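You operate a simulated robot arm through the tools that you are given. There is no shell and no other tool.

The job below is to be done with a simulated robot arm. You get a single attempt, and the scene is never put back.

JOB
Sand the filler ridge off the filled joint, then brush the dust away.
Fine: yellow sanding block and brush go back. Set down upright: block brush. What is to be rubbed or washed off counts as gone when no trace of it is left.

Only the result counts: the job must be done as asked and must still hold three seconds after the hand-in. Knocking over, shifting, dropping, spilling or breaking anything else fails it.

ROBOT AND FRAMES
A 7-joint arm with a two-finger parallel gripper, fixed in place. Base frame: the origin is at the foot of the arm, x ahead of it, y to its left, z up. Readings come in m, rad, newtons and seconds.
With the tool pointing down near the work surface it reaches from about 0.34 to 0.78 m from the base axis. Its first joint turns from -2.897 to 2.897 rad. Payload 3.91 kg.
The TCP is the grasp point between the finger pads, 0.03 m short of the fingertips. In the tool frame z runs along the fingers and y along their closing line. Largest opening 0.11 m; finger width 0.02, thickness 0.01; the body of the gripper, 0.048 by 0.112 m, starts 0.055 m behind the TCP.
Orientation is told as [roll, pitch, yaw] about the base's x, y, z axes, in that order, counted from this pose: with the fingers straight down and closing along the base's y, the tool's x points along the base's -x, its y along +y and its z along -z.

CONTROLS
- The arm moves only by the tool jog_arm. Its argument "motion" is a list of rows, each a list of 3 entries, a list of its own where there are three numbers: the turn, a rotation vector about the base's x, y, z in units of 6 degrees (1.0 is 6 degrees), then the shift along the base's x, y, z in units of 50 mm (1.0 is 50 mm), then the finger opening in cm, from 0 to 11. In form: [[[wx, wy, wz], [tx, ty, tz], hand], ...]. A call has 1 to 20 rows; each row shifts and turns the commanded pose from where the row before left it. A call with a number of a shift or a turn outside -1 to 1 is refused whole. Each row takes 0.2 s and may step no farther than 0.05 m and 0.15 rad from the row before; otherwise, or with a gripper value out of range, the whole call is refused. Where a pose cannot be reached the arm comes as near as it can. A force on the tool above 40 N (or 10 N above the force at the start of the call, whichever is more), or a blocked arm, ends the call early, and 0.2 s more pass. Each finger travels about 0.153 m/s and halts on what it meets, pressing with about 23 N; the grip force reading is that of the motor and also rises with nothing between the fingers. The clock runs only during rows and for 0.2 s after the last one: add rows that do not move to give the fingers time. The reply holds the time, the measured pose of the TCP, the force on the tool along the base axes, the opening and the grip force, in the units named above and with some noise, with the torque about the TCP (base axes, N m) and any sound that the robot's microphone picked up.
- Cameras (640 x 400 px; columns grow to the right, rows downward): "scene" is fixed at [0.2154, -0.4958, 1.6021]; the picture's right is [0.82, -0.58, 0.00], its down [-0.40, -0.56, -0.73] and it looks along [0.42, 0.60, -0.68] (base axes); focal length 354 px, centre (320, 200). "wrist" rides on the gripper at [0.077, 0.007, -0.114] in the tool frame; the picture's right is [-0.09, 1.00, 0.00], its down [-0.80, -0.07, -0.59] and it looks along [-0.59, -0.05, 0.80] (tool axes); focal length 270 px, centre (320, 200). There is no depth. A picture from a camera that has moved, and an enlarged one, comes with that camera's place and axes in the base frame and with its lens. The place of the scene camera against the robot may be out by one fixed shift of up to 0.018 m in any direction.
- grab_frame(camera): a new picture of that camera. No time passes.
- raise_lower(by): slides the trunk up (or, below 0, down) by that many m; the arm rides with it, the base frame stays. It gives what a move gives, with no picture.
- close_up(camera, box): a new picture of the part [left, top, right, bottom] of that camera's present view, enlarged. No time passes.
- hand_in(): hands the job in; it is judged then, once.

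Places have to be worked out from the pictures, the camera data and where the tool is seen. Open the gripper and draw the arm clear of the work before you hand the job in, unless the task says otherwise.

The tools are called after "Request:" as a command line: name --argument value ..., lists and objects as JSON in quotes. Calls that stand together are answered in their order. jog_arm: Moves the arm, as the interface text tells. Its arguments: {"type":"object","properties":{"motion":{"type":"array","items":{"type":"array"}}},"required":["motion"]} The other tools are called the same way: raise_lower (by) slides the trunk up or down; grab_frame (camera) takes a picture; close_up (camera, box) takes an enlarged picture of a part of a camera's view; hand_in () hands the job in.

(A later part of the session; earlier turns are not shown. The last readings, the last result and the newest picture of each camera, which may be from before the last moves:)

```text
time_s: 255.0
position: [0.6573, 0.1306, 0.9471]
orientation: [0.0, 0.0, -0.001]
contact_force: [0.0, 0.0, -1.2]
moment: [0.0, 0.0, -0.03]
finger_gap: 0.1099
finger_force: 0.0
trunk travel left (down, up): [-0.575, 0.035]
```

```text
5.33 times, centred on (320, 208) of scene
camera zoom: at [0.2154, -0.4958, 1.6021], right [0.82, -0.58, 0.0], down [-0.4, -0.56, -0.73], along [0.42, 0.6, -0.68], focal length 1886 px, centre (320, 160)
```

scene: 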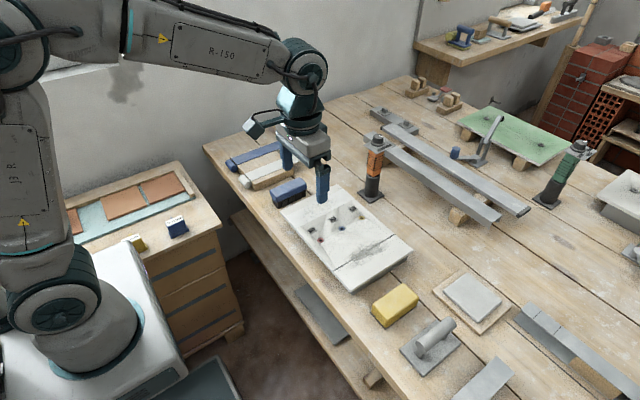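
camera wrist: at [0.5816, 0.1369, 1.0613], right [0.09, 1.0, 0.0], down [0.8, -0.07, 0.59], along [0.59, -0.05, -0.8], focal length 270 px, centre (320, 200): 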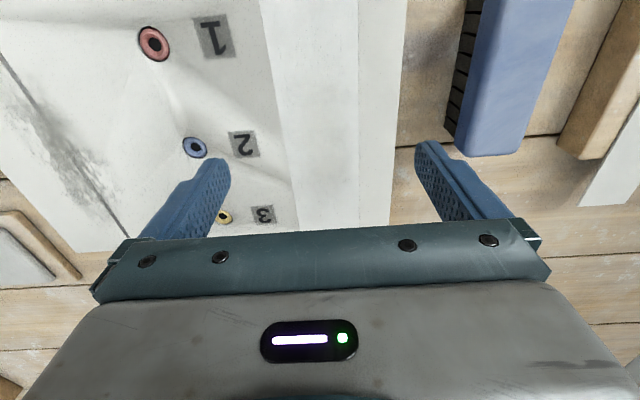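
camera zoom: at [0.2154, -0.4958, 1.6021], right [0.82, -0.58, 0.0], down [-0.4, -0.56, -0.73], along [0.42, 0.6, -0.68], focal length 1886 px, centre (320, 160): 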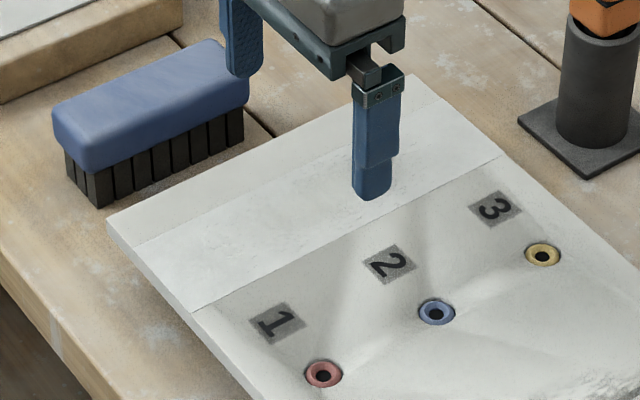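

The band is quite clean now. I'll zoom further on its near, middle and far thirds.

Request:
close_up --camera "wrist" --box '[260, 0, 380, 75]'

Request:
close_up --camera "wrist" --box '[270, 70, 390, 145]'

Request:
close_up --camera "wrist" --box '[280, 140, 400, 215]'

```text
5.33 times, centred on (320, 38) of wrist
camera zoom: at [0.5816, 0.1369, 1.0613], right [0.09, 1.0, 0.0], down [0.8, -0.07, 0.59], along [0.59, -0.05, -0.8], focal length 1442 px, centre (320, 1067)
```

zoom: 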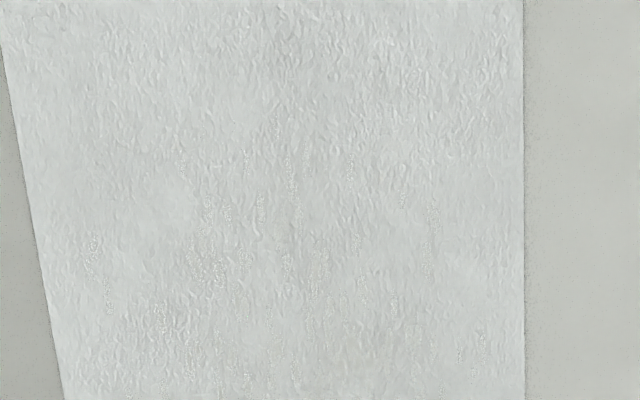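

```text
5.33 times, centred on (330, 108) of wrist
camera zoom: at [0.5816, 0.1369, 1.0613], right [0.09, 1.0, 0.0], down [0.8, -0.07, 0.59], along [0.59, -0.05, -0.8], focal length 1442 px, centre (267, 693)
```

zoom: 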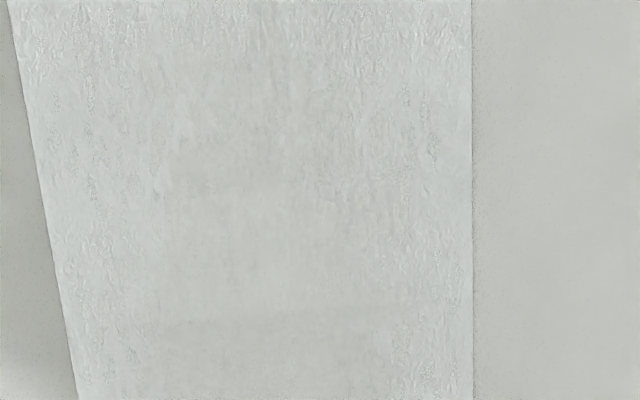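

```text
5.33 times, centred on (340, 178) of wrist
camera zoom: at [0.5816, 0.1369, 1.0613], right [0.09, 1.0, 0.0], down [0.8, -0.07, 0.59], along [0.59, -0.05, -0.8], focal length 1442 px, centre (213, 320)
```

zoom: 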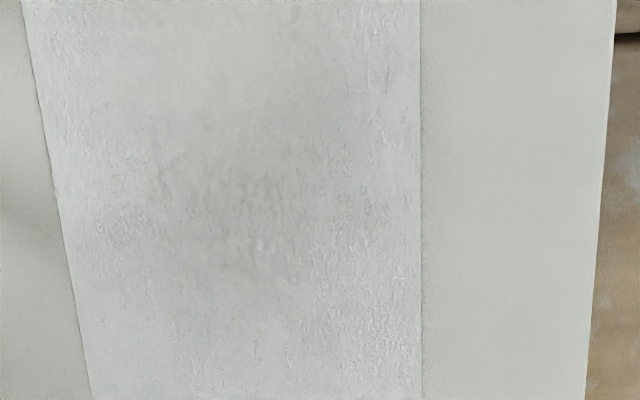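

A soft smooth greyish film remains in the band's middle, about x 0.625–0.72 and y 0.117–0.146, which looks like sanding dust. Next I'll fetch the brush: move over it (around (0.643, 0.277)) and look.

Request:
jog_arm --motion '[[[0, 0, 0], [-0.35, 0.75, 0], 11], [[0, 0, 0], [-0.35, 0.75, 0], 11], [[0, 0, 0], [-0.3, 0.75, 0], 11], [[0, 0, 0], [0, 0.7, 0], 11], [[0, 0, 0], [0, 0, 0], 9]]'

Request:
grab_frame --camera "wrist"

Request:
close_up --camera "wrist" --box '[200, 50, 440, 200]'

Request:
close_up --camera "scene" --box '[250, 150, 350, 225]'

```text
time_s: 256.2
position: [0.6115, 0.2775, 0.9467]
orientation: [-0.001, 0.0, -0.001]
contact_force: [-0.4, 0.7, 0.3]
moment: [0.03, 0.05, -0.02]
finger_gap: 0.09
finger_force: 0.1
trunk travel left (down, up): [-0.575, 0.035]
```

```text
taken
camera wrist: at [0.5356, 0.2845, 1.0616], right [0.09, 1.0, 0.0], down [0.8, -0.07, 0.59], along [0.59, -0.05, -0.8], focal length 270 px, centre (320, 200)
```

wrist: 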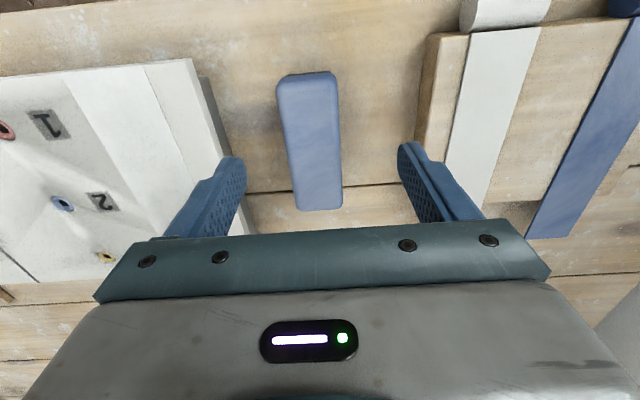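

```text
2.67 times, centred on (320, 125) of wrist
camera zoom: at [0.5356, 0.2845, 1.0616], right [0.09, 1.0, 0.0], down [0.8, -0.07, 0.59], along [0.59, -0.05, -0.8], focal length 721 px, centre (320, 400)
```

zoom: 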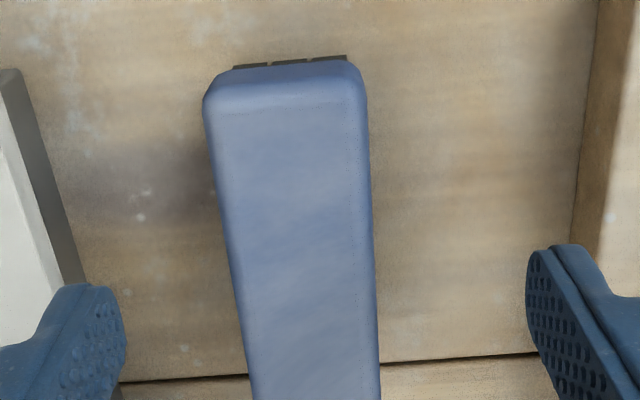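

```text
5.33 times, centred on (300, 188) of scene
camera zoom: at [0.2154, -0.4958, 1.6021], right [0.82, -0.58, 0.0], down [-0.4, -0.56, -0.73], along [0.42, 0.6, -0.68], focal length 1886 px, centre (427, 267)
```

zoom: 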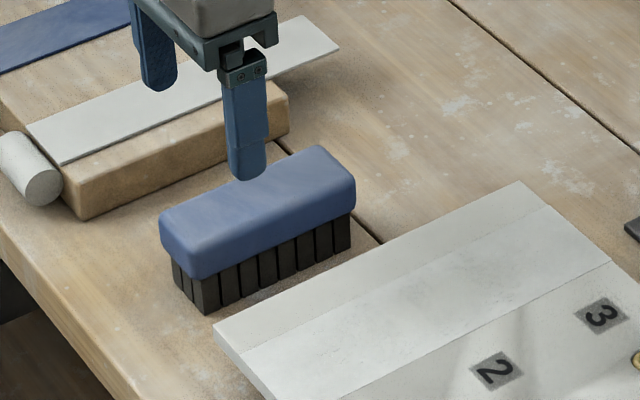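

Stereo puts the brush at x 0.58–0.698 and y 0.248–0.2925, with its top near z≈0.855 and aligned with x. I'll centre over (0.640, 0.270) and descend part-way.

Request:
jog_arm --motion '[[[0, 0, 0], [0.57, -0.15, 0], 9], [[0, 0, 0], [0, 0, -0.6], 9], [[0, 0, 0], [0, 0, -0.5], 9], [[0, 0, 0], [0, 0, 0], 9]]'

Request:
grab_frame --camera "wrist"

Request:
close_up --camera "scene" --box '[250, 150, 350, 225]'

```text
time_s: 257.2
position: [0.6393, 0.2686, 0.8916]
orientation: [-0.001, 0.001, -0.002]
contact_force: [-0.7, 1.1, -0.7]
moment: [0.01, 0.03, -0.01]
finger_gap: 0.0898
finger_force: 0.1
trunk travel left (down, up): [-0.575, 0.035]
```

```text
taken
camera wrist: at [0.5631, 0.2743, 1.0048], right [0.09, 1.0, 0.0], down [0.8, -0.07, 0.59], along [0.59, -0.05, -0.8], focal length 270 px, centre (320, 200)
```

wrist: 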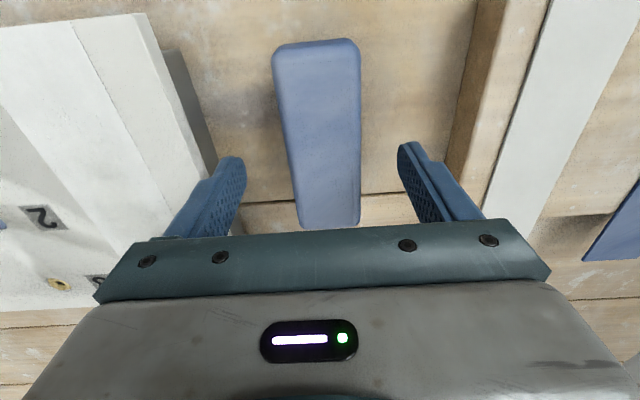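

```text
5.33 times, centred on (300, 188) of scene
camera zoom: at [0.2154, -0.4958, 1.6021], right [0.82, -0.58, 0.0], down [-0.4, -0.56, -0.73], along [0.42, 0.6, -0.68], focal length 1886 px, centre (427, 267)
```

zoom: 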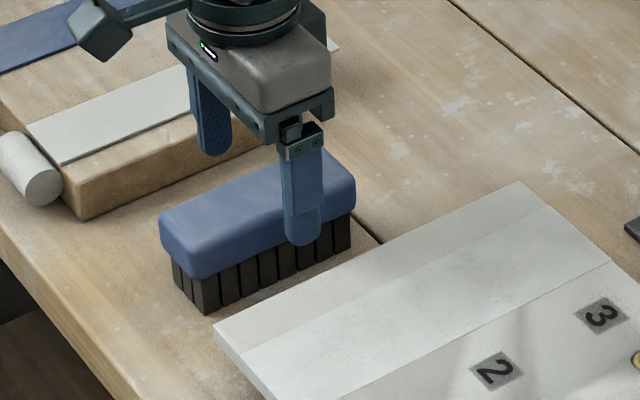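

The brush is well centred. I'll descend to TCP z≈0.853 and close on the blue body.

Request:
jog_arm --motion '[[[0, 0, 0], [0, 0.03, -0.4], 9], [[0, 0, 0], [0, 0, -0.37], 9], [[0, 0, 0], [0, 0, 0], 7], [[0, 0, 0], [0, 0, 0], 5], [[0, 0, 0], [0, 0, 0], 4], [[0, 0, 0], [0, 0, 0], 3], [[0, 0, 0], [0, 0, 0], 3]]'

Request:
close_up --camera "scene" --box '[250, 150, 350, 225]'

```text
time_s: 258.8
position: [0.6393, 0.269, 0.8528]
orientation: [0.0, -0.001, 0.001]
contact_force: [0.5, -0.3, 0.1]
moment: [0.01, 0.02, 0.01]
finger_gap: 0.0457
finger_force: 23.5
trunk travel left (down, up): [-0.575, 0.035]
```

```text
5.33 times, centred on (300, 188) of scene
camera zoom: at [0.2154, -0.4958, 1.6021], right [0.82, -0.58, 0.0], down [-0.4, -0.56, -0.73], along [0.42, 0.6, -0.68], focal length 1886 px, centre (427, 267)
```

zoom: 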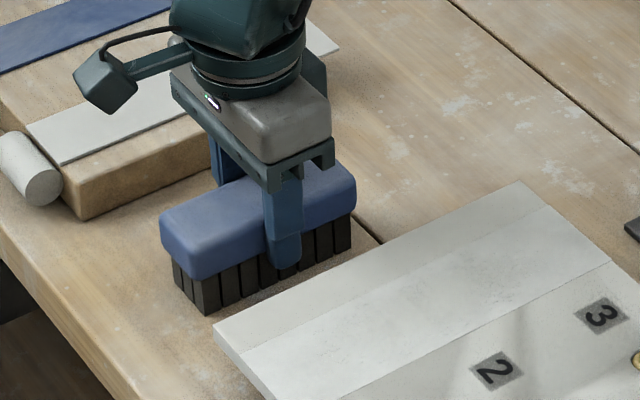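

The brush is gripped (gap 0.0457 m). I'll lift it 10 cm and carry it over the band.

Request:
jog_arm --motion '[[[0, 0, 0], [0, 0, 0.4], 3], [[0, 0, 0], [0, 0, 0.8], 3], [[0, 0, 0], [0, 0, 0.8], 3], [[0, 0, 0], [0.1, -0.94, 0], 3], [[0, 0, 0], [0.1, -0.94, 0], 3], [[0, 0, 0], [0.1, -0.94, 0], 3], [[0, 0, 0], [0, 0, 0], 3]]'

Request:
grab_frame --camera "wrist"

Request:
close_up --camera "scene" --box '[250, 150, 390, 238]'

```text
time_s: 260.4
position: [0.6514, 0.1317, 0.9554]
orientation: [0.001, 0.0, 0.001]
contact_force: [-0.3, 0.6, -1.4]
moment: [-0.03, 0.03, 0.01]
finger_gap: 0.0459
finger_force: 23.6
trunk travel left (down, up): [-0.575, 0.035]
```

```text
taken
camera wrist: at [0.5755, 0.1385, 1.0693], right [0.09, 1.0, 0.0], down [0.8, -0.07, 0.59], along [0.59, -0.05, -0.8], focal length 270 px, centre (320, 200)
```

wrist: 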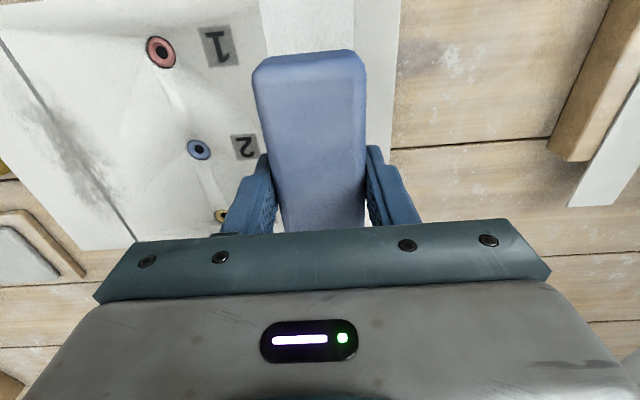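

```text
4.55 times, centred on (320, 194) of scene
camera zoom: at [0.2154, -0.4958, 1.6021], right [0.82, -0.58, 0.0], down [-0.4, -0.56, -0.73], along [0.42, 0.6, -0.68], focal length 1607 px, centre (320, 227)
```

zoom: 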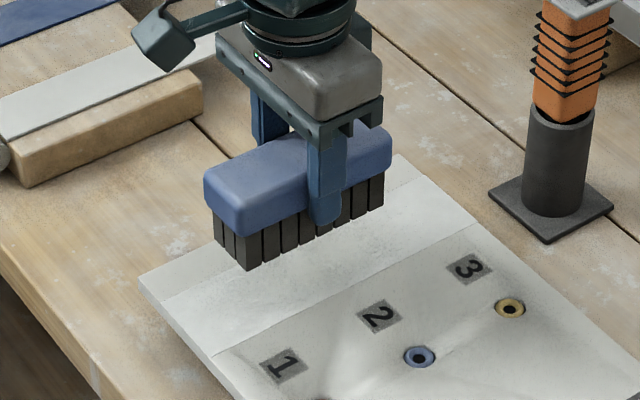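

The brush is over the band. I'll lower toward contact in steps.

Request:
jog_arm --motion '[[[0, 0, 0], [0, 0, -0.5], 3], [[0, 0, 0], [0, 0, -0.26], 3], [[0, 0, 0], [0, 0, 0], 3]]'

Request:
jog_arm --motion '[[[0, 0, 0], [0, 0, -0.05], 3], [[0, 0, 0], [0, 0, 0], 3]]'

Request:
jog_arm --motion '[[[0, 0, 0], [0, 0, -0.03], 3], [[0, 0, 0], [0, 0, 0], 3]]'

Request:
jog_arm --motion '[[[0, 0, 0], [0, 0, -0.03], 3], [[0, 0, 0], [0, 0, 0], 3]]'

```text
time_s: 261.2
position: [0.6538, 0.1315, 0.918]
orientation: [0.001, 0.001, -0.001]
contact_force: [-0.1, -1.1, -1.2]
moment: [0.03, 0.04, -0.01]
finger_gap: 0.0457
finger_force: 22.7
trunk travel left (down, up): [-0.575, 0.035]
```

```text
time_s: 261.8
position: [0.6555, 0.1303, 0.9151]
orientation: [-0.001, 0.0, 0.0]
contact_force: [0.9, -0.1, -1.3]
moment: [0.05, 0.03, 0.02]
finger_gap: 0.0457
finger_force: 22.8
trunk travel left (down, up): [-0.575, 0.035]
```

```text
time_s: 262.4
position: [0.6547, 0.131, 0.9136]
orientation: [-0.001, 0.001, -0.001]
contact_force: [-0.2, -0.5, -1.6]
moment: [-0.02, -0.01, 0.02]
finger_gap: 0.046
finger_force: 22.7
trunk travel left (down, up): [-0.575, 0.035]
```

```text
time_s: 263.0
position: [0.6542, 0.1293, 0.9102]
orientation: [0.0, 0.0, 0.0]
contact_force: [0.1, 0.1, -1.9]
moment: [0.03, -0.01, -0.03]
finger_gap: 0.0459
finger_force: 22.8
trunk travel left (down, up): [-0.575, 0.035]
```

Request:
jog_arm --motion '[[[0, 0, 0], [0, 0, -0.03], 3], [[0, 0, 0], [0, 0, 0], 3]]'

Request:
jog_arm --motion '[[[0, 0, 0], [0, 0, -0.03], 3], [[0, 0, 0], [0, 0, 0], 3]]'

Request:
jog_arm --motion '[[[0, 0, 0], [0, 0, -0.02], 3], [[0, 0, 0], [0, 0, 0], 3]]'

```text
time_s: 263.6
position: [0.6536, 0.1297, 0.9111]
orientation: [-0.001, -0.002, 0.001]
contact_force: [1.6, 0.5, 10.6]
moment: [-0.02, 0.59, -0.02]
finger_gap: 0.0457
finger_force: 22.9
trunk travel left (down, up): [-0.575, 0.035]
```

```text
time_s: 264.2
position: [0.654, 0.129, 0.9098]
orientation: [0.001, -0.003, -0.001]
contact_force: [4.5, 2.6, 21.6]
moment: [0.04, -0.14, -0.04]
finger_gap: 0.0451
finger_force: 23.0
trunk travel left (down, up): [-0.575, 0.035]
```

```text
time_s: 264.8
position: [0.6522, 0.1293, 0.9075]
orientation: [0.0, -0.002, 0.0]
contact_force: [3.4, 0.4, 18.5]
moment: [0.05, 0.23, 0.01]
finger_gap: 0.0454
finger_force: 22.9
trunk travel left (down, up): [-0.575, 0.035]
```

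Contact reached (18 N, more than needed). I'll back off 1 mm and sweep along the band.

Request:
jog_arm --motion '[[[0, 0, 0], [0, 0, 0.02], 3], [[0, 0, 0], [-0.28, 0, 0], 3], [[0, 0, 0], [-0.28, 0, 0], 3], [[0, 0, 0], [-0.28, 0, 0], 3], [[0, 0, 0], [-0.28, 0, 0], 3]]'

Request:
jog_arm --motion '[[[0, 0, 0], [0.28, 0, -0.001], 3], [[0, 0, 0], [0.28, 0, -0.001], 3], [[0, 0, 0], [0.28, 0, -0.001], 3], [[0, 0, 0], [0.28, 0, -0.001], 3], [[0, 0, 0], [0.28, 0, -0.001], 3]]'

Request:
jog_arm --motion '[[[0, 0, 0], [0.28, 0, -0.001], 3], [[0, 0, 0], [0.28, 0, -0.001], 3], [[0, 0, 0], [0.28, 0, -0.001], 3], [[0, 0, 0], [0.28, 0, -0.001], 3], [[0, 0, 0], [0.28, 0, -0.001], 3]]'

Request:
close_up --camera "scene" --box '[250, 160, 390, 248]'

```text
time_s: 266.0
position: [0.5963, 0.1305, 0.9065]
orientation: [0.0, 0.003, 0.0]
contact_force: [-0.9, -1.2, 1.3]
moment: [0.05, -0.07, 0.02]
finger_gap: 0.0459
finger_force: 22.8
trunk travel left (down, up): [-0.575, 0.035]
```

```text
time_s: 267.2
position: [0.6684, 0.1311, 0.9064]
orientation: [-0.001, 0.0, -0.001]
contact_force: [0.0, 0.1, -2.4]
moment: [0.0, 0.01, -0.02]
finger_gap: 0.0456
finger_force: 23.1
trunk travel left (down, up): [-0.575, 0.035]
```

```text
time_s: 268.4
position: [0.7376, 0.1322, 0.9084]
orientation: [0.001, 0.002, 0.0]
contact_force: [-0.1, -0.2, -1.3]
moment: [-0.01, -0.04, 0.0]
finger_gap: 0.0459
finger_force: 22.5
trunk travel left (down, up): [-0.575, 0.035]
```

```text
4.55 times, centred on (320, 204) of scene
camera zoom: at [0.2154, -0.4958, 1.6021], right [0.82, -0.58, 0.0], down [-0.4, -0.56, -0.73], along [0.42, 0.6, -0.68], focal length 1607 px, centre (320, 182)
```

zoom: 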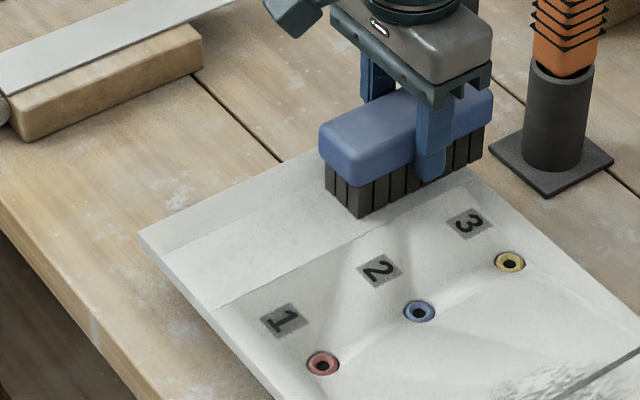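

Request:
close_up --camera "scene" --box '[275, 185, 355, 235]'

Request:
jog_arm --motion '[[[0, 0, 0], [0, 0, -0.02], 3], [[0, 0, 0], [0, 0, 0], 3]]'

Request:
jog_arm --motion '[[[0, 0, 0], [0, 0, -0.016], 3], [[0, 0, 0], [0, 0, 0], 3]]'

```text
8.00 times, centred on (315, 210) of scene
camera zoom: at [0.2154, -0.4958, 1.6021], right [0.82, -0.58, 0.0], down [-0.4, -0.56, -0.73], along [0.42, 0.6, -0.68], focal length 2829 px, centre (360, 120)
```

zoom: 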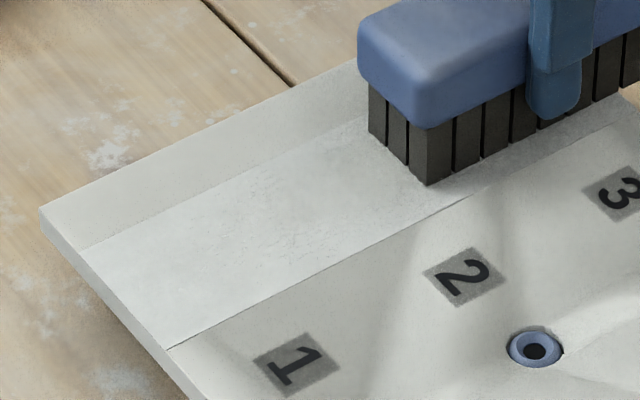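

```text
time_s: 269.0
position: [0.739, 0.1315, 0.9083]
orientation: [0.001, -0.003, 0.001]
contact_force: [1.4, 0.4, 5.5]
moment: [0.01, 0.26, -0.11]
finger_gap: 0.0458
finger_force: 22.9
trunk travel left (down, up): [-0.575, 0.035]
```

```text
time_s: 269.6
position: [0.7374, 0.1311, 0.9072]
orientation: [-0.001, -0.003, 0.001]
contact_force: [5.3, 3.2, 16.8]
moment: [0.07, 0.43, -0.12]
finger_gap: 0.0457
finger_force: 22.9
trunk travel left (down, up): [-0.575, 0.035]
```

The exposed band looks uniform and clean so far. I'll keep sweeping with contact: ease up 0.4 mm and stroke back toward the near end.

Request:
jog_arm --motion '[[[0, 0, 0], [-0.28, 0, 0.008], 3], [[0, 0, 0], [-0.28, 0, 0], 3], [[0, 0, 0], [-0.28, 0, 0], 3], [[0, 0, 0], [-0.28, 0, 0], 3], [[0, 0, 0], [-0.28, 0, 0], 3]]'

Request:
jog_arm --motion '[[[0, 0, 0], [-0.28, 0, 0.001], 3], [[0, 0, 0], [-0.28, 0, 0.001], 3], [[0, 0, 0], [-0.28, 0, 0.001], 3], [[0, 0, 0], [-0.28, 0, 0.001], 3], [[0, 0, 0], [-0.28, 0, 0.001], 3]]'

```text
time_s: 270.8
position: [0.6675, 0.1277, 0.906]
orientation: [-0.001, -0.003, -0.001]
contact_force: [5.0, -0.4, 20.8]
moment: [-0.03, -0.07, -0.04]
finger_gap: 0.0457
finger_force: 23.1
trunk travel left (down, up): [-0.575, 0.035]
```

```text
time_s: 272.0
position: [0.5952, 0.1287, 0.9058]
orientation: [-0.001, 0.002, -0.001]
contact_force: [-0.3, 0.7, 4.6]
moment: [0.0, -0.29, -0.03]
finger_gap: 0.0454
finger_force: 22.2
trunk travel left (down, up): [-0.575, 0.035]
```

Now the inner lane (y≈0.114) outward, then the outer lane (y≈0.146) back.

Request:
jog_arm --motion '[[[0, 0, 0], [0, -0.15, -0.004], 3], [[0, 0, 0], [0, -0.15, -0.004], 3], [[0, 0, 0], [0.28, 0, -0.001], 3], [[0, 0, 0], [0.28, 0, -0.001], 3], [[0, 0, 0], [0.28, 0, -0.001], 3], [[0, 0, 0], [0.28, 0, -0.001], 3], [[0, 0, 0], [0.28, 0, -0.001], 3]]'

Request:
jog_arm --motion '[[[0, 0, 0], [0.28, 0, -0.002], 3], [[0, 0, 0], [0.28, 0, -0.002], 3], [[0, 0, 0], [0.28, 0, -0.002], 3], [[0, 0, 0], [0.28, 0, -0.002], 3], [[0, 0, 0], [0.28, 0, -0.002], 3]]'

Request:
jog_arm --motion '[[[0, 0, 0], [0, 0.2, 0], 3], [[0, 0, 0], [0, 0.2, 0], 3], [[0, 0, 0], [0, 0.2, 0], 3], [[0, 0, 0], [0, 0.06, 0], 3]]'

```text
time_s: 273.6
position: [0.6681, 0.1132, 0.9058]
orientation: [-0.001, -0.001, -0.001]
contact_force: [-2.4, -0.6, 12.3]
moment: [-0.08, 0.65, -0.02]
finger_gap: 0.0457
finger_force: 22.4
trunk travel left (down, up): [-0.575, 0.035]
```

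```text
time_s: 274.8
position: [0.7336, 0.1128, 0.903]
orientation: [0.0, -0.001, 0.001]
contact_force: [-0.7, 0.6, 6.3]
moment: [0.02, -0.24, 0.02]
finger_gap: 0.0458
finger_force: 22.7
trunk travel left (down, up): [-0.575, 0.035]
```

```text
time_s: 275.8
position: [0.737, 0.1461, 0.9058]
orientation: [0.001, -0.001, 0.0]
contact_force: [0.0, -4.6, 9.1]
moment: [-0.13, -0.15, -0.03]
finger_gap: 0.0457
finger_force: 22.8
trunk travel left (down, up): [-0.575, 0.035]
```

Request:
jog_arm --motion '[[[0, 0, 0], [-0.28, 0, 0], 3], [[0, 0, 0], [-0.28, 0, 0], 3], [[0, 0, 0], [-0.28, 0, 0], 3], [[0, 0, 0], [-0.28, 0, 0], 3], [[0, 0, 0], [-0.28, 0, 0], 3]]'

Request:
jog_arm --motion '[[[0, 0, 0], [-0.28, 0, 0.001], 3], [[0, 0, 0], [-0.28, 0, 0.001], 3], [[0, 0, 0], [-0.28, 0, 0.001], 3], [[0, 0, 0], [-0.28, 0, 0.001], 3], [[0, 0, 0], [-0.28, 0, 0.001], 3]]'

Request:
close_up --camera "scene" --box '[260, 170, 380, 245]'

```text
time_s: 277.0
position: [0.6686, 0.1468, 0.9059]
orientation: [0.002, -0.002, 0.001]
contact_force: [3.4, -0.7, 14.7]
moment: [0.0, 0.07, 0.03]
finger_gap: 0.0458
finger_force: 23.0
trunk travel left (down, up): [-0.575, 0.035]
```

```text
time_s: 278.2
position: [0.5971, 0.1488, 0.9052]
orientation: [-0.001, -0.001, -0.001]
contact_force: [3.6, -0.6, 18.2]
moment: [-0.03, -0.29, -0.02]
finger_gap: 0.0455
finger_force: 22.6
trunk travel left (down, up): [-0.575, 0.035]
```

```text
5.33 times, centred on (320, 208) of scene
camera zoom: at [0.2154, -0.4958, 1.6021], right [0.82, -0.58, 0.0], down [-0.4, -0.56, -0.73], along [0.42, 0.6, -0.68], focal length 1886 px, centre (320, 160)
```

zoom: 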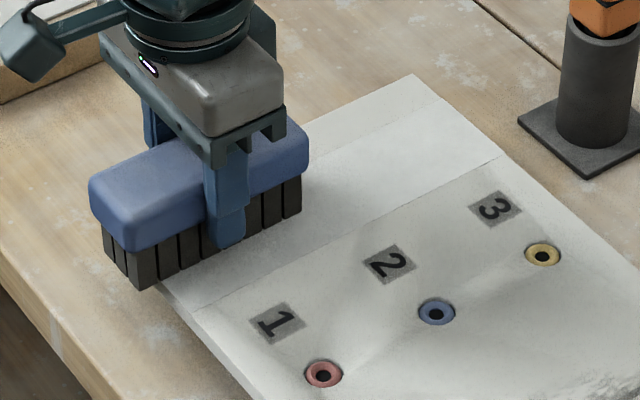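

All three lanes were swept with contact. I'll lift and step aside to inspect the band.

Request:
jog_arm --motion '[[[0, 0, 0], [0, 0, 0.7], 3], [[0, 0, 0], [0.4, -0.8, 0.3], 3], [[0, 0, 0], [0.4, -0.9, 0], 3], [[0, 0, 0], [0.2, -0.9, 0], 3], [[0, 0, 0], [0, 0, 0], 3]]'

Request:
close_up --camera "scene" --box '[270, 175, 370, 238]'

Request:
grab_frame --camera "wrist"

Request:
close_up --camera "wrist" --box '[410, 0, 610, 220]'

```text
time_s: 279.4
position: [0.6477, 0.0216, 0.9563]
orientation: [-0.001, 0.0, 0.003]
contact_force: [-0.6, -0.3, -1.4]
moment: [0.0, -0.01, -0.01]
finger_gap: 0.0458
finger_force: 23.2
trunk travel left (down, up): [-0.575, 0.035]
```

```text
6.35 times, centred on (320, 206) of scene
camera zoom: at [0.2154, -0.4958, 1.6021], right [0.82, -0.58, 0.0], down [-0.4, -0.56, -0.73], along [0.42, 0.6, -0.68], focal length 2245 px, centre (320, 159)
```

zoom: 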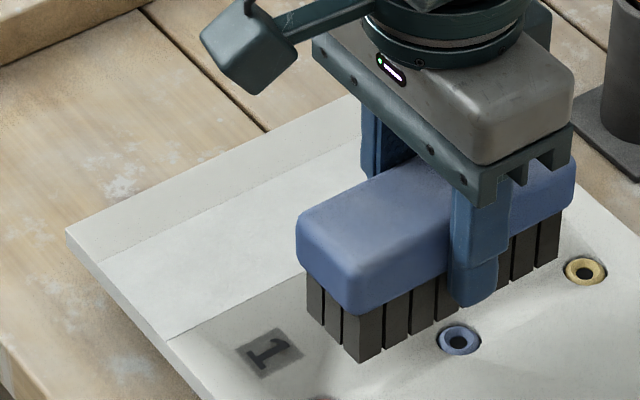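

```text
taken
camera wrist: at [0.5712, 0.0274, 1.0704], right [0.09, 1.0, 0.0], down [0.8, -0.07, 0.59], along [0.59, -0.05, -0.8], focal length 270 px, centre (320, 200)
```

wrist: 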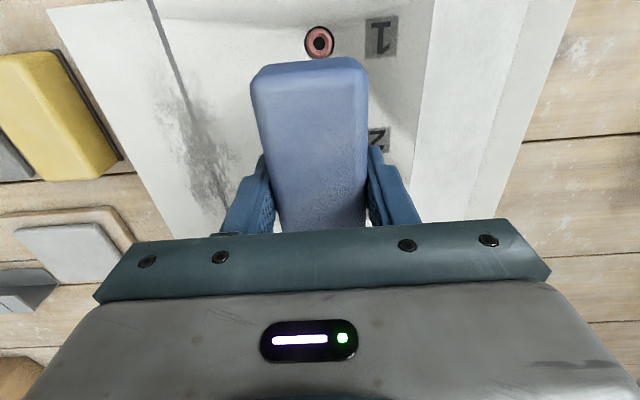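

```text
1.82 times, centred on (510, 110) of wrist
camera zoom: at [0.5712, 0.0274, 1.0704], right [0.09, 1.0, 0.0], down [0.8, -0.07, 0.59], along [0.59, -0.05, -0.8], focal length 491 px, centre (-26, 364)
```

zoom: 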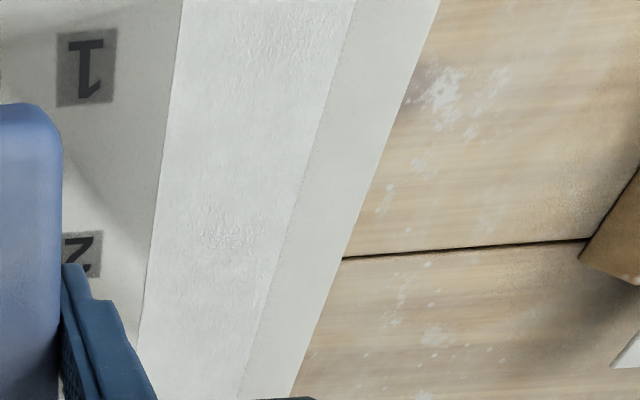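

The film is gone after brushing. There is a small bumpy spot near the band's centre (about (0.665, 0.136)), so I'll zoom in.

Request:
close_up --camera "wrist" --box '[440, 80, 540, 180]'

Request:
close_up --camera "wrist" --box '[430, 0, 560, 100]'

Request:
close_up --camera "scene" --box '[275, 185, 345, 230]'

```text
4.00 times, centred on (490, 130) of wrist
camera zoom: at [0.5712, 0.0274, 1.0704], right [0.09, 1.0, 0.0], down [0.8, -0.07, 0.59], along [0.59, -0.05, -0.8], focal length 1081 px, centre (-360, 480)
```

zoom: 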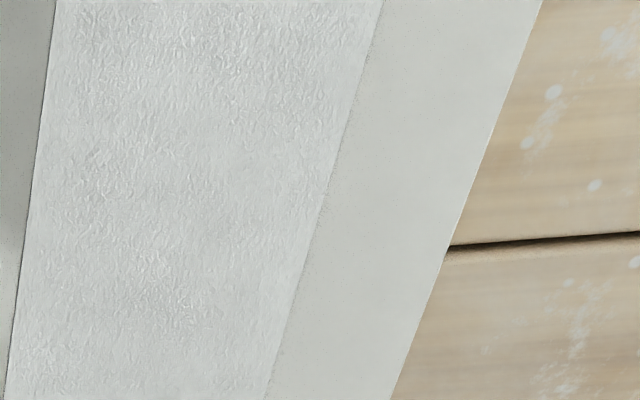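

```text
4.00 times, centred on (495, 50) of wrist
camera zoom: at [0.5712, 0.0274, 1.0704], right [0.09, 1.0, 0.0], down [0.8, -0.07, 0.59], along [0.59, -0.05, -0.8], focal length 1081 px, centre (-380, 800)
```

zoom: 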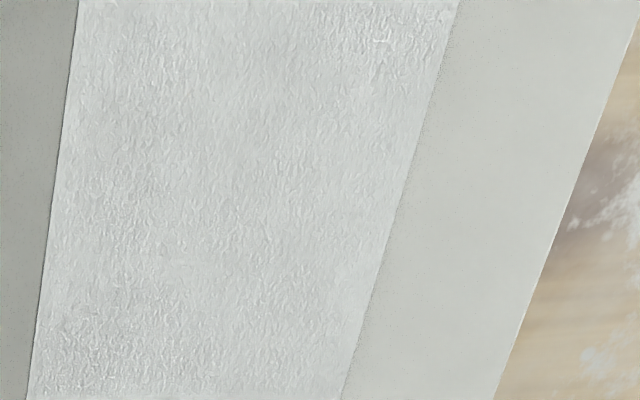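

```text
8.89 times, centred on (310, 208) of scene
camera zoom: at [0.2154, -0.4958, 1.6021], right [0.82, -0.58, 0.0], down [-0.4, -0.56, -0.73], along [0.42, 0.6, -0.68], focal length 3143 px, centre (409, 133)
```

zoom: 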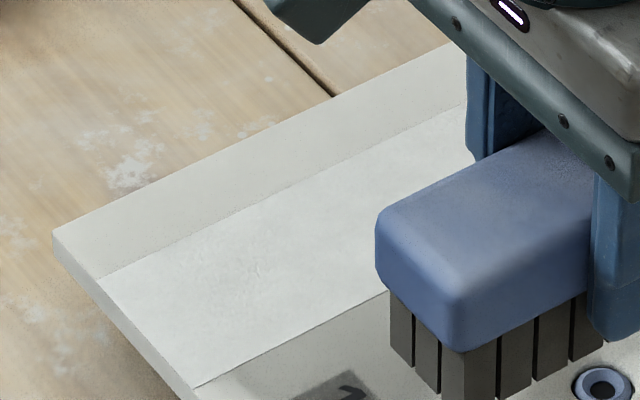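

After brushing, the band shows one uniform fine texture everywhere, so the smooth patch was indeed dust and it's gone. I'll check the far end of the band too.

Request:
jog_arm --motion '[[[0, 0, 0], [0.8, 0, 0.1], 3], [[0, 0, 0], [0.5, 0, 0.1], 3], [[0, 0, 0], [0, 0, 0], 3]]'

Request:
grab_frame --camera "wrist"

Request:
close_up --camera "wrist" --box '[410, 0, 570, 110]'

Request:
close_up --camera "wrist" --box '[400, 110, 560, 220]'

Request:
close_up --camera "scene" --box '[270, 175, 370, 238]'

```text
time_s: 280.2
position: [0.7141, 0.0184, 0.967]
orientation: [0.001, 0.001, 0.0]
contact_force: [-0.2, -0.9, -1.1]
moment: [-0.01, -0.01, -0.01]
finger_gap: 0.0457
finger_force: 22.8
trunk travel left (down, up): [-0.575, 0.035]
```

```text
taken
camera wrist: at [0.6381, 0.0243, 1.0813], right [0.09, 1.0, 0.0], down [0.8, -0.07, 0.59], along [0.59, -0.05, -0.8], focal length 270 px, centre (320, 200)
```

wrist: 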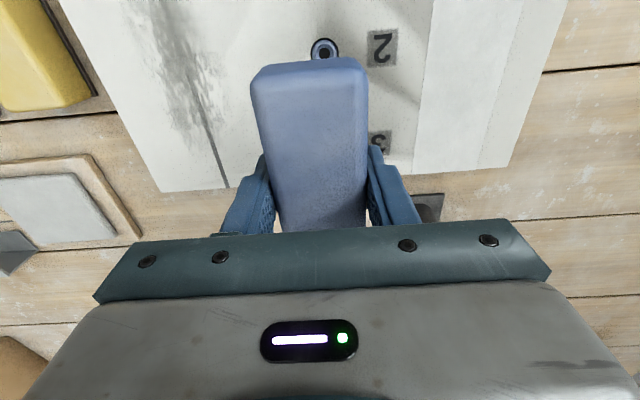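

```text
3.64 times, centred on (490, 55) of wrist
camera zoom: at [0.6381, 0.0243, 1.0813], right [0.09, 1.0, 0.0], down [0.8, -0.07, 0.59], along [0.59, -0.05, -0.8], focal length 983 px, centre (-298, 727)
```

zoom: 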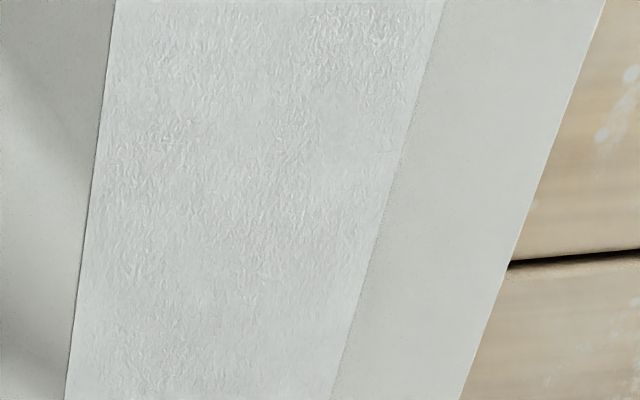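

```text
3.64 times, centred on (480, 165) of wrist
camera zoom: at [0.6381, 0.0243, 1.0813], right [0.09, 1.0, 0.0], down [0.8, -0.07, 0.59], along [0.59, -0.05, -0.8], focal length 983 px, centre (-262, 327)
```

zoom: 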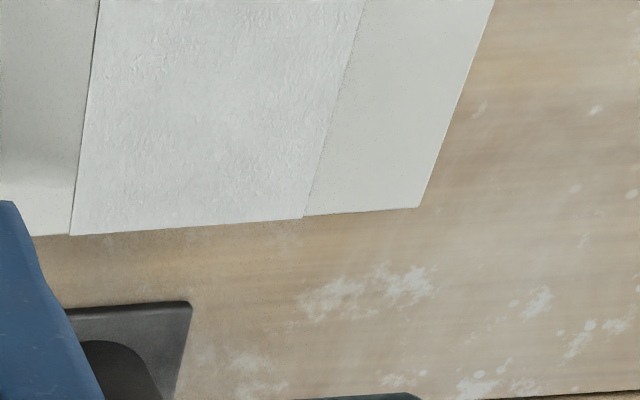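

```text
6.35 times, centred on (320, 206) of scene
camera zoom: at [0.2154, -0.4958, 1.6021], right [0.82, -0.58, 0.0], down [-0.4, -0.56, -0.73], along [0.42, 0.6, -0.68], focal length 2245 px, centre (320, 159)
```

zoom: 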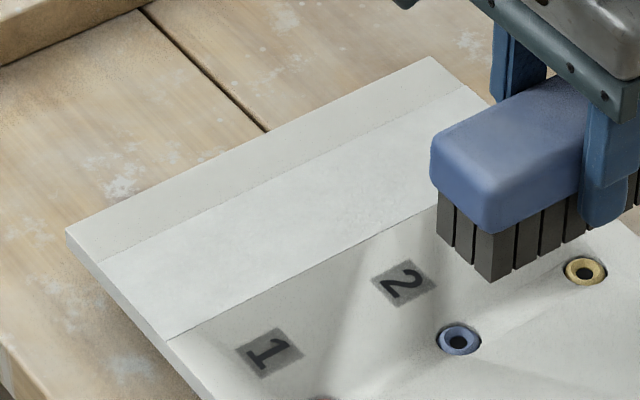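

The whole band is uniform now, with no grey mottling and no film. As a safeguard against faint leftover dust I'll do one more light brushing round: move to the far end (0.735, 0.138) and lower.

Request:
jog_arm --motion '[[[0, 0, 0], [0.2, 0.8, 0], 3], [[0, 0, 0], [0.2, 0.8, 0], 3], [[0, 0, 0], [0, 0.8, -0.2], 3], [[0, 0, 0], [0, 0, -0.5], 3], [[0, 0, 0], [0, 0, -0.42], 3], [[0, 0, 0], [0, 0, 0], 3]]'

Request:
jog_arm --motion '[[[0, 0, 0], [0, 0, -0.03], 3], [[0, 0, 0], [0, 0, 0], 3]]'

```text
time_s: 281.6
position: [0.733, 0.1384, 0.908]
orientation: [0.0, 0.0, 0.0]
contact_force: [-0.4, -0.3, -2.0]
moment: [0.01, 0.0, -0.01]
finger_gap: 0.0457
finger_force: 22.8
trunk travel left (down, up): [-0.575, 0.035]
```

```text
time_s: 282.2
position: [0.7319, 0.1389, 0.9076]
orientation: [0.0, 0.002, 0.001]
contact_force: [-0.5, -0.9, -0.7]
moment: [0.0, 0.04, -0.01]
finger_gap: 0.0457
finger_force: 23.3
trunk travel left (down, up): [-0.575, 0.035]
```

Request:
jog_arm --motion '[[[0, 0, 0], [0, 0, -0.02], 3], [[0, 0, 0], [0, 0, 0], 3]]'

Request:
jog_arm --motion '[[[0, 0, 0], [0, 0, -0.012], 3], [[0, 0, 0], [0, 0, 0], 3]]'

```text
time_s: 282.8
position: [0.7324, 0.1388, 0.9048]
orientation: [0.0, 0.001, 0.0]
contact_force: [0.9, 0.0, -0.6]
moment: [-0.04, -0.02, 0.03]
finger_gap: 0.0462
finger_force: 22.7
trunk travel left (down, up): [-0.575, 0.035]
```

```text
time_s: 283.4
position: [0.7332, 0.1384, 0.9055]
orientation: [0.0, 0.001, 0.0]
contact_force: [-0.1, -0.1, -0.7]
moment: [0.03, 0.03, 0.02]
finger_gap: 0.0455
finger_force: 23.2
trunk travel left (down, up): [-0.575, 0.035]
```

Request:
jog_arm --motion '[[[0, 0, 0], [0, 0, -0.02], 3], [[0, 0, 0], [0, 0, 0], 3]]'

Request:
jog_arm --motion '[[[0, 0, 0], [0, 0, -0.01], 3], [[0, 0, 0], [0, 0, 0], 3]]'

```text
time_s: 284.0
position: [0.7322, 0.1387, 0.9052]
orientation: [0.001, 0.001, -0.001]
contact_force: [-1.2, 0.6, 1.8]
moment: [-0.01, -0.08, -0.01]
finger_gap: 0.0459
finger_force: 23.3
trunk travel left (down, up): [-0.575, 0.035]
```

```text
time_s: 284.6
position: [0.7328, 0.1388, 0.9058]
orientation: [0.002, -0.001, -0.001]
contact_force: [3.5, 1.2, 8.1]
moment: [0.03, 0.26, -0.07]
finger_gap: 0.0456
finger_force: 22.5
trunk travel left (down, up): [-0.575, 0.035]
```

About 9 N of contact. I'll sweep back and forth along y≈0.138 and then y≈0.120.

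Request:
jog_arm --motion '[[[0, 0, 0], [-0.28, 0, 0], 3], [[0, 0, 0], [-0.28, 0, 0], 3], [[0, 0, 0], [-0.28, 0, 0], 3], [[0, 0, 0], [-0.28, 0, 0], 3], [[0, 0, 0], [-0.28, 0, 0], 3]]'

Request:
jog_arm --motion '[[[0, 0, 0], [-0.28, 0, 0.001], 3], [[0, 0, 0], [-0.28, 0, 0.001], 3], [[0, 0, 0], [-0.28, 0, 0.001], 3], [[0, 0, 0], [-0.28, 0, 0.001], 3], [[0, 0, 0], [-0.28, 0, 0.001], 3]]'

Request:
jog_arm --motion '[[[0, 0, 0], [0, -0.18, 0], 3], [[0, 0, 0], [0, -0.18, -0.006], 3], [[0, 0, 0], [0.28, 0, -0.001], 3], [[0, 0, 0], [0.28, 0, -0.001], 3], [[0, 0, 0], [0.28, 0, -0.001], 3], [[0, 0, 0], [0.28, 0, -0.001], 3], [[0, 0, 0], [0.28, 0, -0.001], 3]]'

Request:
jog_arm --motion '[[[0, 0, 0], [0.28, 0, -0.001], 3], [[0, 0, 0], [0.28, 0, -0.001], 3], [[0, 0, 0], [0.28, 0, -0.001], 3], [[0, 0, 0], [0.28, 0, -0.001], 3], [[0, 0, 0], [0.28, 0, -0.001], 3]]'

```text
time_s: 285.8
position: [0.6635, 0.1377, 0.9056]
orientation: [0.0, -0.003, 0.0]
contact_force: [0.4, -1.0, 10.3]
moment: [0.01, -0.32, 0.0]
finger_gap: 0.0456
finger_force: 23.0
trunk travel left (down, up): [-0.575, 0.035]
```

```text
time_s: 287.0
position: [0.5907, 0.1389, 0.9039]
orientation: [0.0, 0.001, 0.0]
contact_force: [0.9, -0.1, 10.4]
moment: [0.07, -0.61, -0.04]
finger_gap: 0.0459
finger_force: 23.1
trunk travel left (down, up): [-0.575, 0.035]
```

```text
time_s: 288.6
position: [0.6639, 0.12, 0.9047]
orientation: [0.0, -0.002, 0.001]
contact_force: [-3.6, 0.0, 14.1]
moment: [0.01, 0.45, -0.03]
finger_gap: 0.0457
finger_force: 22.6
trunk travel left (down, up): [-0.575, 0.035]
```

```text
time_s: 289.8
position: [0.7334, 0.1189, 0.9054]
orientation: [0.001, -0.001, 0.001]
contact_force: [-0.8, -0.8, 3.0]
moment: [0.04, -0.14, 0.02]
finger_gap: 0.0456
finger_force: 22.6
trunk travel left (down, up): [-0.575, 0.035]
```

Good contact throughout. I'll lift up and inspect once more.

Request:
jog_arm --motion '[[[0, 0, 0], [0, 0, 0.7], 3], [[0, 0, 0], [-0.6, -0.7, 0.3], 3], [[0, 0, 0], [-0.6, -0.8, 0], 3], [[0, 0, 0], [-0.3, -0.6, 0], 3], [[0, 0, 0], [0, 0, 0], 3]]'

Request:
close_up --camera "scene" --box '[270, 175, 370, 238]'

Request:
close_up --camera "wrist" --box '[410, 0, 610, 220]'

Request:
grab_frame --camera "wrist"

```text
time_s: 291.0
position: [0.6574, 0.0171, 0.9551]
orientation: [0.0, 0.0, 0.0]
contact_force: [0.0, -0.5, -1.3]
moment: [0.05, -0.04, 0.01]
finger_gap: 0.0458
finger_force: 23.0
trunk travel left (down, up): [-0.575, 0.035]
```

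```text
6.35 times, centred on (320, 206) of scene
camera zoom: at [0.2154, -0.4958, 1.6021], right [0.82, -0.58, 0.0], down [-0.4, -0.56, -0.73], along [0.42, 0.6, -0.68], focal length 2245 px, centre (320, 159)
```

zoom: 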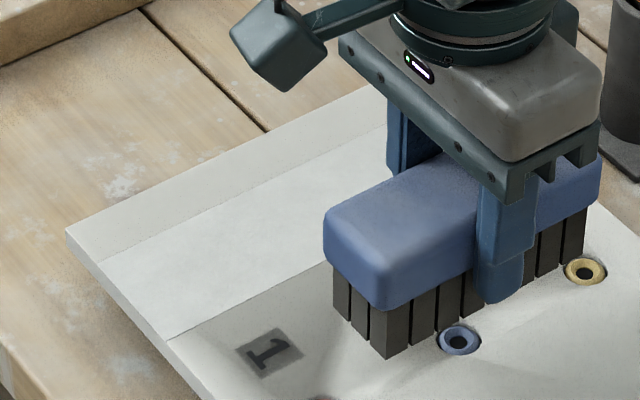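

```text
1.82 times, centred on (510, 110) of wrist
camera zoom: at [0.5816, 0.0235, 1.0693], right [0.09, 1.0, 0.0], down [0.8, -0.07, 0.59], along [0.59, -0.05, -0.8], focal length 491 px, centre (-26, 364)
```

zoom: 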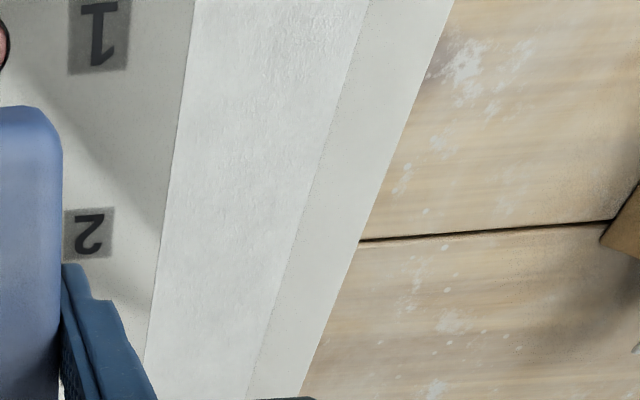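

```text
taken
camera wrist: at [0.5816, 0.0235, 1.0693], right [0.09, 1.0, 0.0], down [0.8, -0.07, 0.59], along [0.59, -0.05, -0.8], focal length 270 px, centre (320, 200)
```

wrist: 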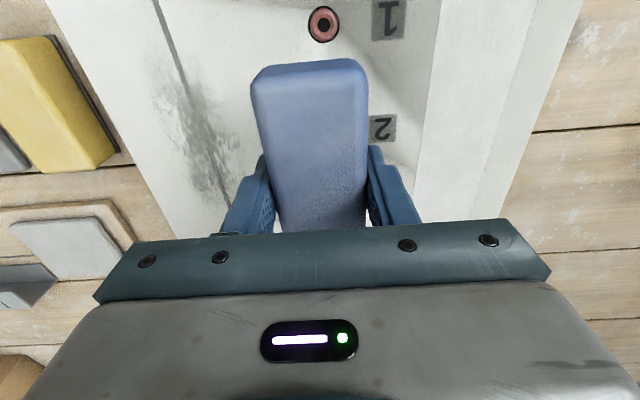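

The band is uniformly clean in both views. Before returning the brush I'll measure how it sits in the grip.

Request:
close_up --camera "wrist" --box '[220, 40, 420, 160]'

Request:
close_up --camera "scene" --box '[305, 180, 375, 240]'

```text
3.20 times, centred on (320, 100) of wrist
camera zoom: at [0.5816, 0.0235, 1.0693], right [0.09, 1.0, 0.0], down [0.8, -0.07, 0.59], along [0.59, -0.05, -0.8], focal length 865 px, centre (320, 520)
```

zoom: 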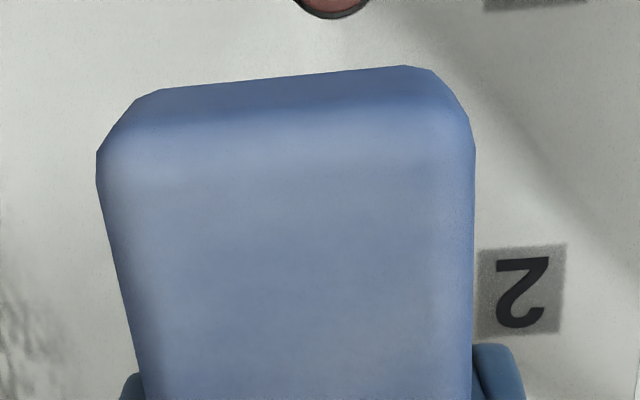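

```text
6.67 times, centred on (340, 210) of scene
camera zoom: at [0.2154, -0.4958, 1.6021], right [0.82, -0.58, 0.0], down [-0.4, -0.56, -0.73], along [0.42, 0.6, -0.68], focal length 2358 px, centre (187, 133)
```

zoom: 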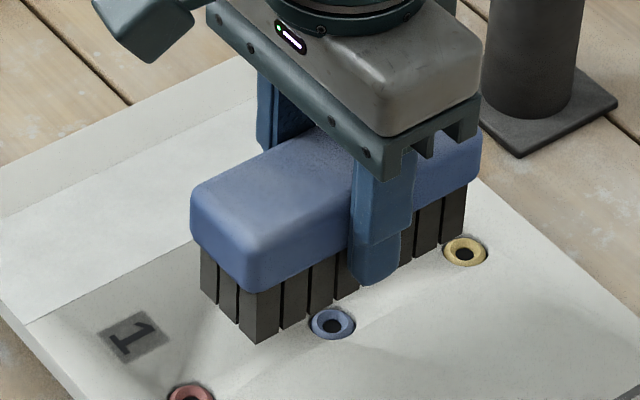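

The brush sits about 3 mm forward and 5 mm higher in the grip than at pick-up. I'll carry it back above its place, aiming the TCP at (0.636, 0.2695).

Request:
jog_arm --motion '[[[0, 0, 0], [-0.07, 0.84, 0], 3], [[0, 0, 0], [-0.07, 0.84, 0], 3], [[0, 0, 0], [-0.07, 0.84, 0], 3], [[0, 0, 0], [-0.07, 0.84, 0], 3], [[0, 0, 0], [-0.07, 0.84, 0], 3], [[0, 0, 0], [-0.07, 0.84, 0], 3], [[0, 0, 0], [0, 0, -0.9], 3], [[0, 0, 0], [0, 0, 0], 3]]'

Request:
close_up --camera "scene" --box '[250, 150, 350, 225]'

Request:
grab_frame --camera "wrist"

```text
time_s: 292.8
position: [0.6405, 0.2706, 0.9081]
orientation: [0.001, 0.0, 0.0]
contact_force: [-0.2, 0.1, -0.5]
moment: [-0.04, 0.01, -0.02]
finger_gap: 0.0456
finger_force: 22.5
trunk travel left (down, up): [-0.575, 0.035]
```

```text
5.33 times, centred on (300, 188) of scene
camera zoom: at [0.2154, -0.4958, 1.6021], right [0.82, -0.58, 0.0], down [-0.4, -0.56, -0.73], along [0.42, 0.6, -0.68], focal length 1886 px, centre (427, 267)
```

zoom: 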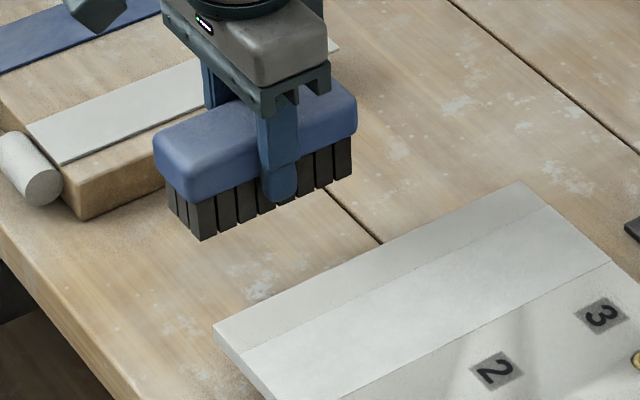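

```text
taken
camera wrist: at [0.563, 0.2766, 1.0219], right [0.09, 1.0, 0.0], down [0.8, -0.07, 0.59], along [0.59, -0.05, -0.8], focal length 270 px, centre (320, 200)
```

wrist: 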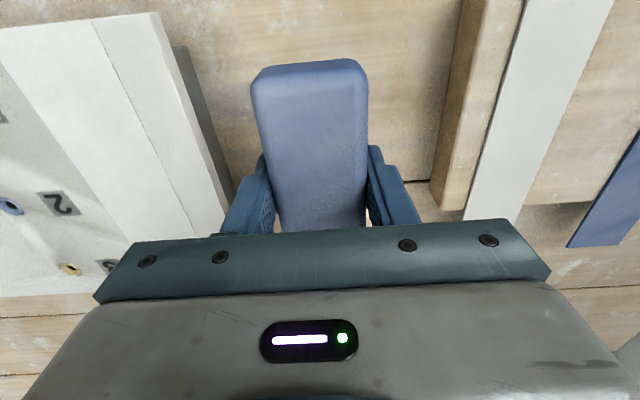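

I'll nudge 2.5 mm back in x and lower to just above the table.

Request:
jog_arm --motion '[[[0, 0, 0], [-0.05, -0.01, -0.45], 3], [[0, 0, 0], [0, 0, -0.45], 3], [[0, 0, 0], [0, 0, 0], 3]]'

Request:
jog_arm --motion '[[[0, 0, 0], [0, 0, -0.08], 3], [[0, 0, 0], [0, 0, 0], 3]]'

Request:
jog_arm --motion '[[[0, 0, 0], [0, 0, -0.04], 3], [[0, 0, 0], [0, 0, 0], 3]]'

```text
time_s: 293.6
position: [0.6345, 0.2677, 0.8617]
orientation: [0.0, 0.0, 0.0]
contact_force: [-0.2, 0.3, -1.7]
moment: [0.05, 0.02, -0.03]
finger_gap: 0.0457
finger_force: 23.3
trunk travel left (down, up): [-0.575, 0.035]
```

```text
time_s: 294.2
position: [0.6363, 0.2675, 0.859]
orientation: [-0.002, -0.001, 0.001]
contact_force: [0.1, 0.3, -1.2]
moment: [0.01, -0.02, -0.03]
finger_gap: 0.0457
finger_force: 23.4
trunk travel left (down, up): [-0.575, 0.035]
```

```text
time_s: 294.8
position: [0.6361, 0.2672, 0.8563]
orientation: [0.0, 0.0, 0.0]
contact_force: [0.2, 0.1, -1.8]
moment: [0.01, 0.03, -0.01]
finger_gap: 0.0456
finger_force: 23.1
trunk travel left (down, up): [-0.575, 0.035]
```

x is right at 0.636; I'll correct y by +2 mm and continue down.

Request:
jog_arm --motion '[[[0, 0, 0], [0, 0.035, -0.06], 3], [[0, 0, 0], [0, 0, 0], 3]]'

Request:
jog_arm --motion '[[[0, 0, 0], [0, 0, -0.03], 3], [[0, 0, 0], [0, 0, 0], 3]]'

Request:
jog_arm --motion '[[[0, 0, 0], [0, 0, -0.03], 3], [[0, 0, 0], [0, 0, 0], 3]]'

```text
time_s: 295.4
position: [0.6363, 0.2702, 0.8536]
orientation: [-0.001, -0.001, 0.0]
contact_force: [0.1, -0.8, -0.9]
moment: [-0.02, -0.01, -0.01]
finger_gap: 0.0457
finger_force: 22.6
trunk travel left (down, up): [-0.575, 0.035]
```

```text
time_s: 296.0
position: [0.6355, 0.2693, 0.8534]
orientation: [-0.001, -0.001, 0.001]
contact_force: [0.3, -0.3, -2.3]
moment: [0.01, 0.01, 0.02]
finger_gap: 0.0457
finger_force: 23.1
trunk travel left (down, up): [-0.575, 0.035]
```

```text
time_s: 296.6
position: [0.6353, 0.2676, 0.8523]
orientation: [-0.001, -0.002, -0.002]
contact_force: [1.1, 0.3, -1.8]
moment: [0.0, -0.02, 0.0]
finger_gap: 0.0457
finger_force: 23.2
trunk travel left (down, up): [-0.575, 0.035]
```

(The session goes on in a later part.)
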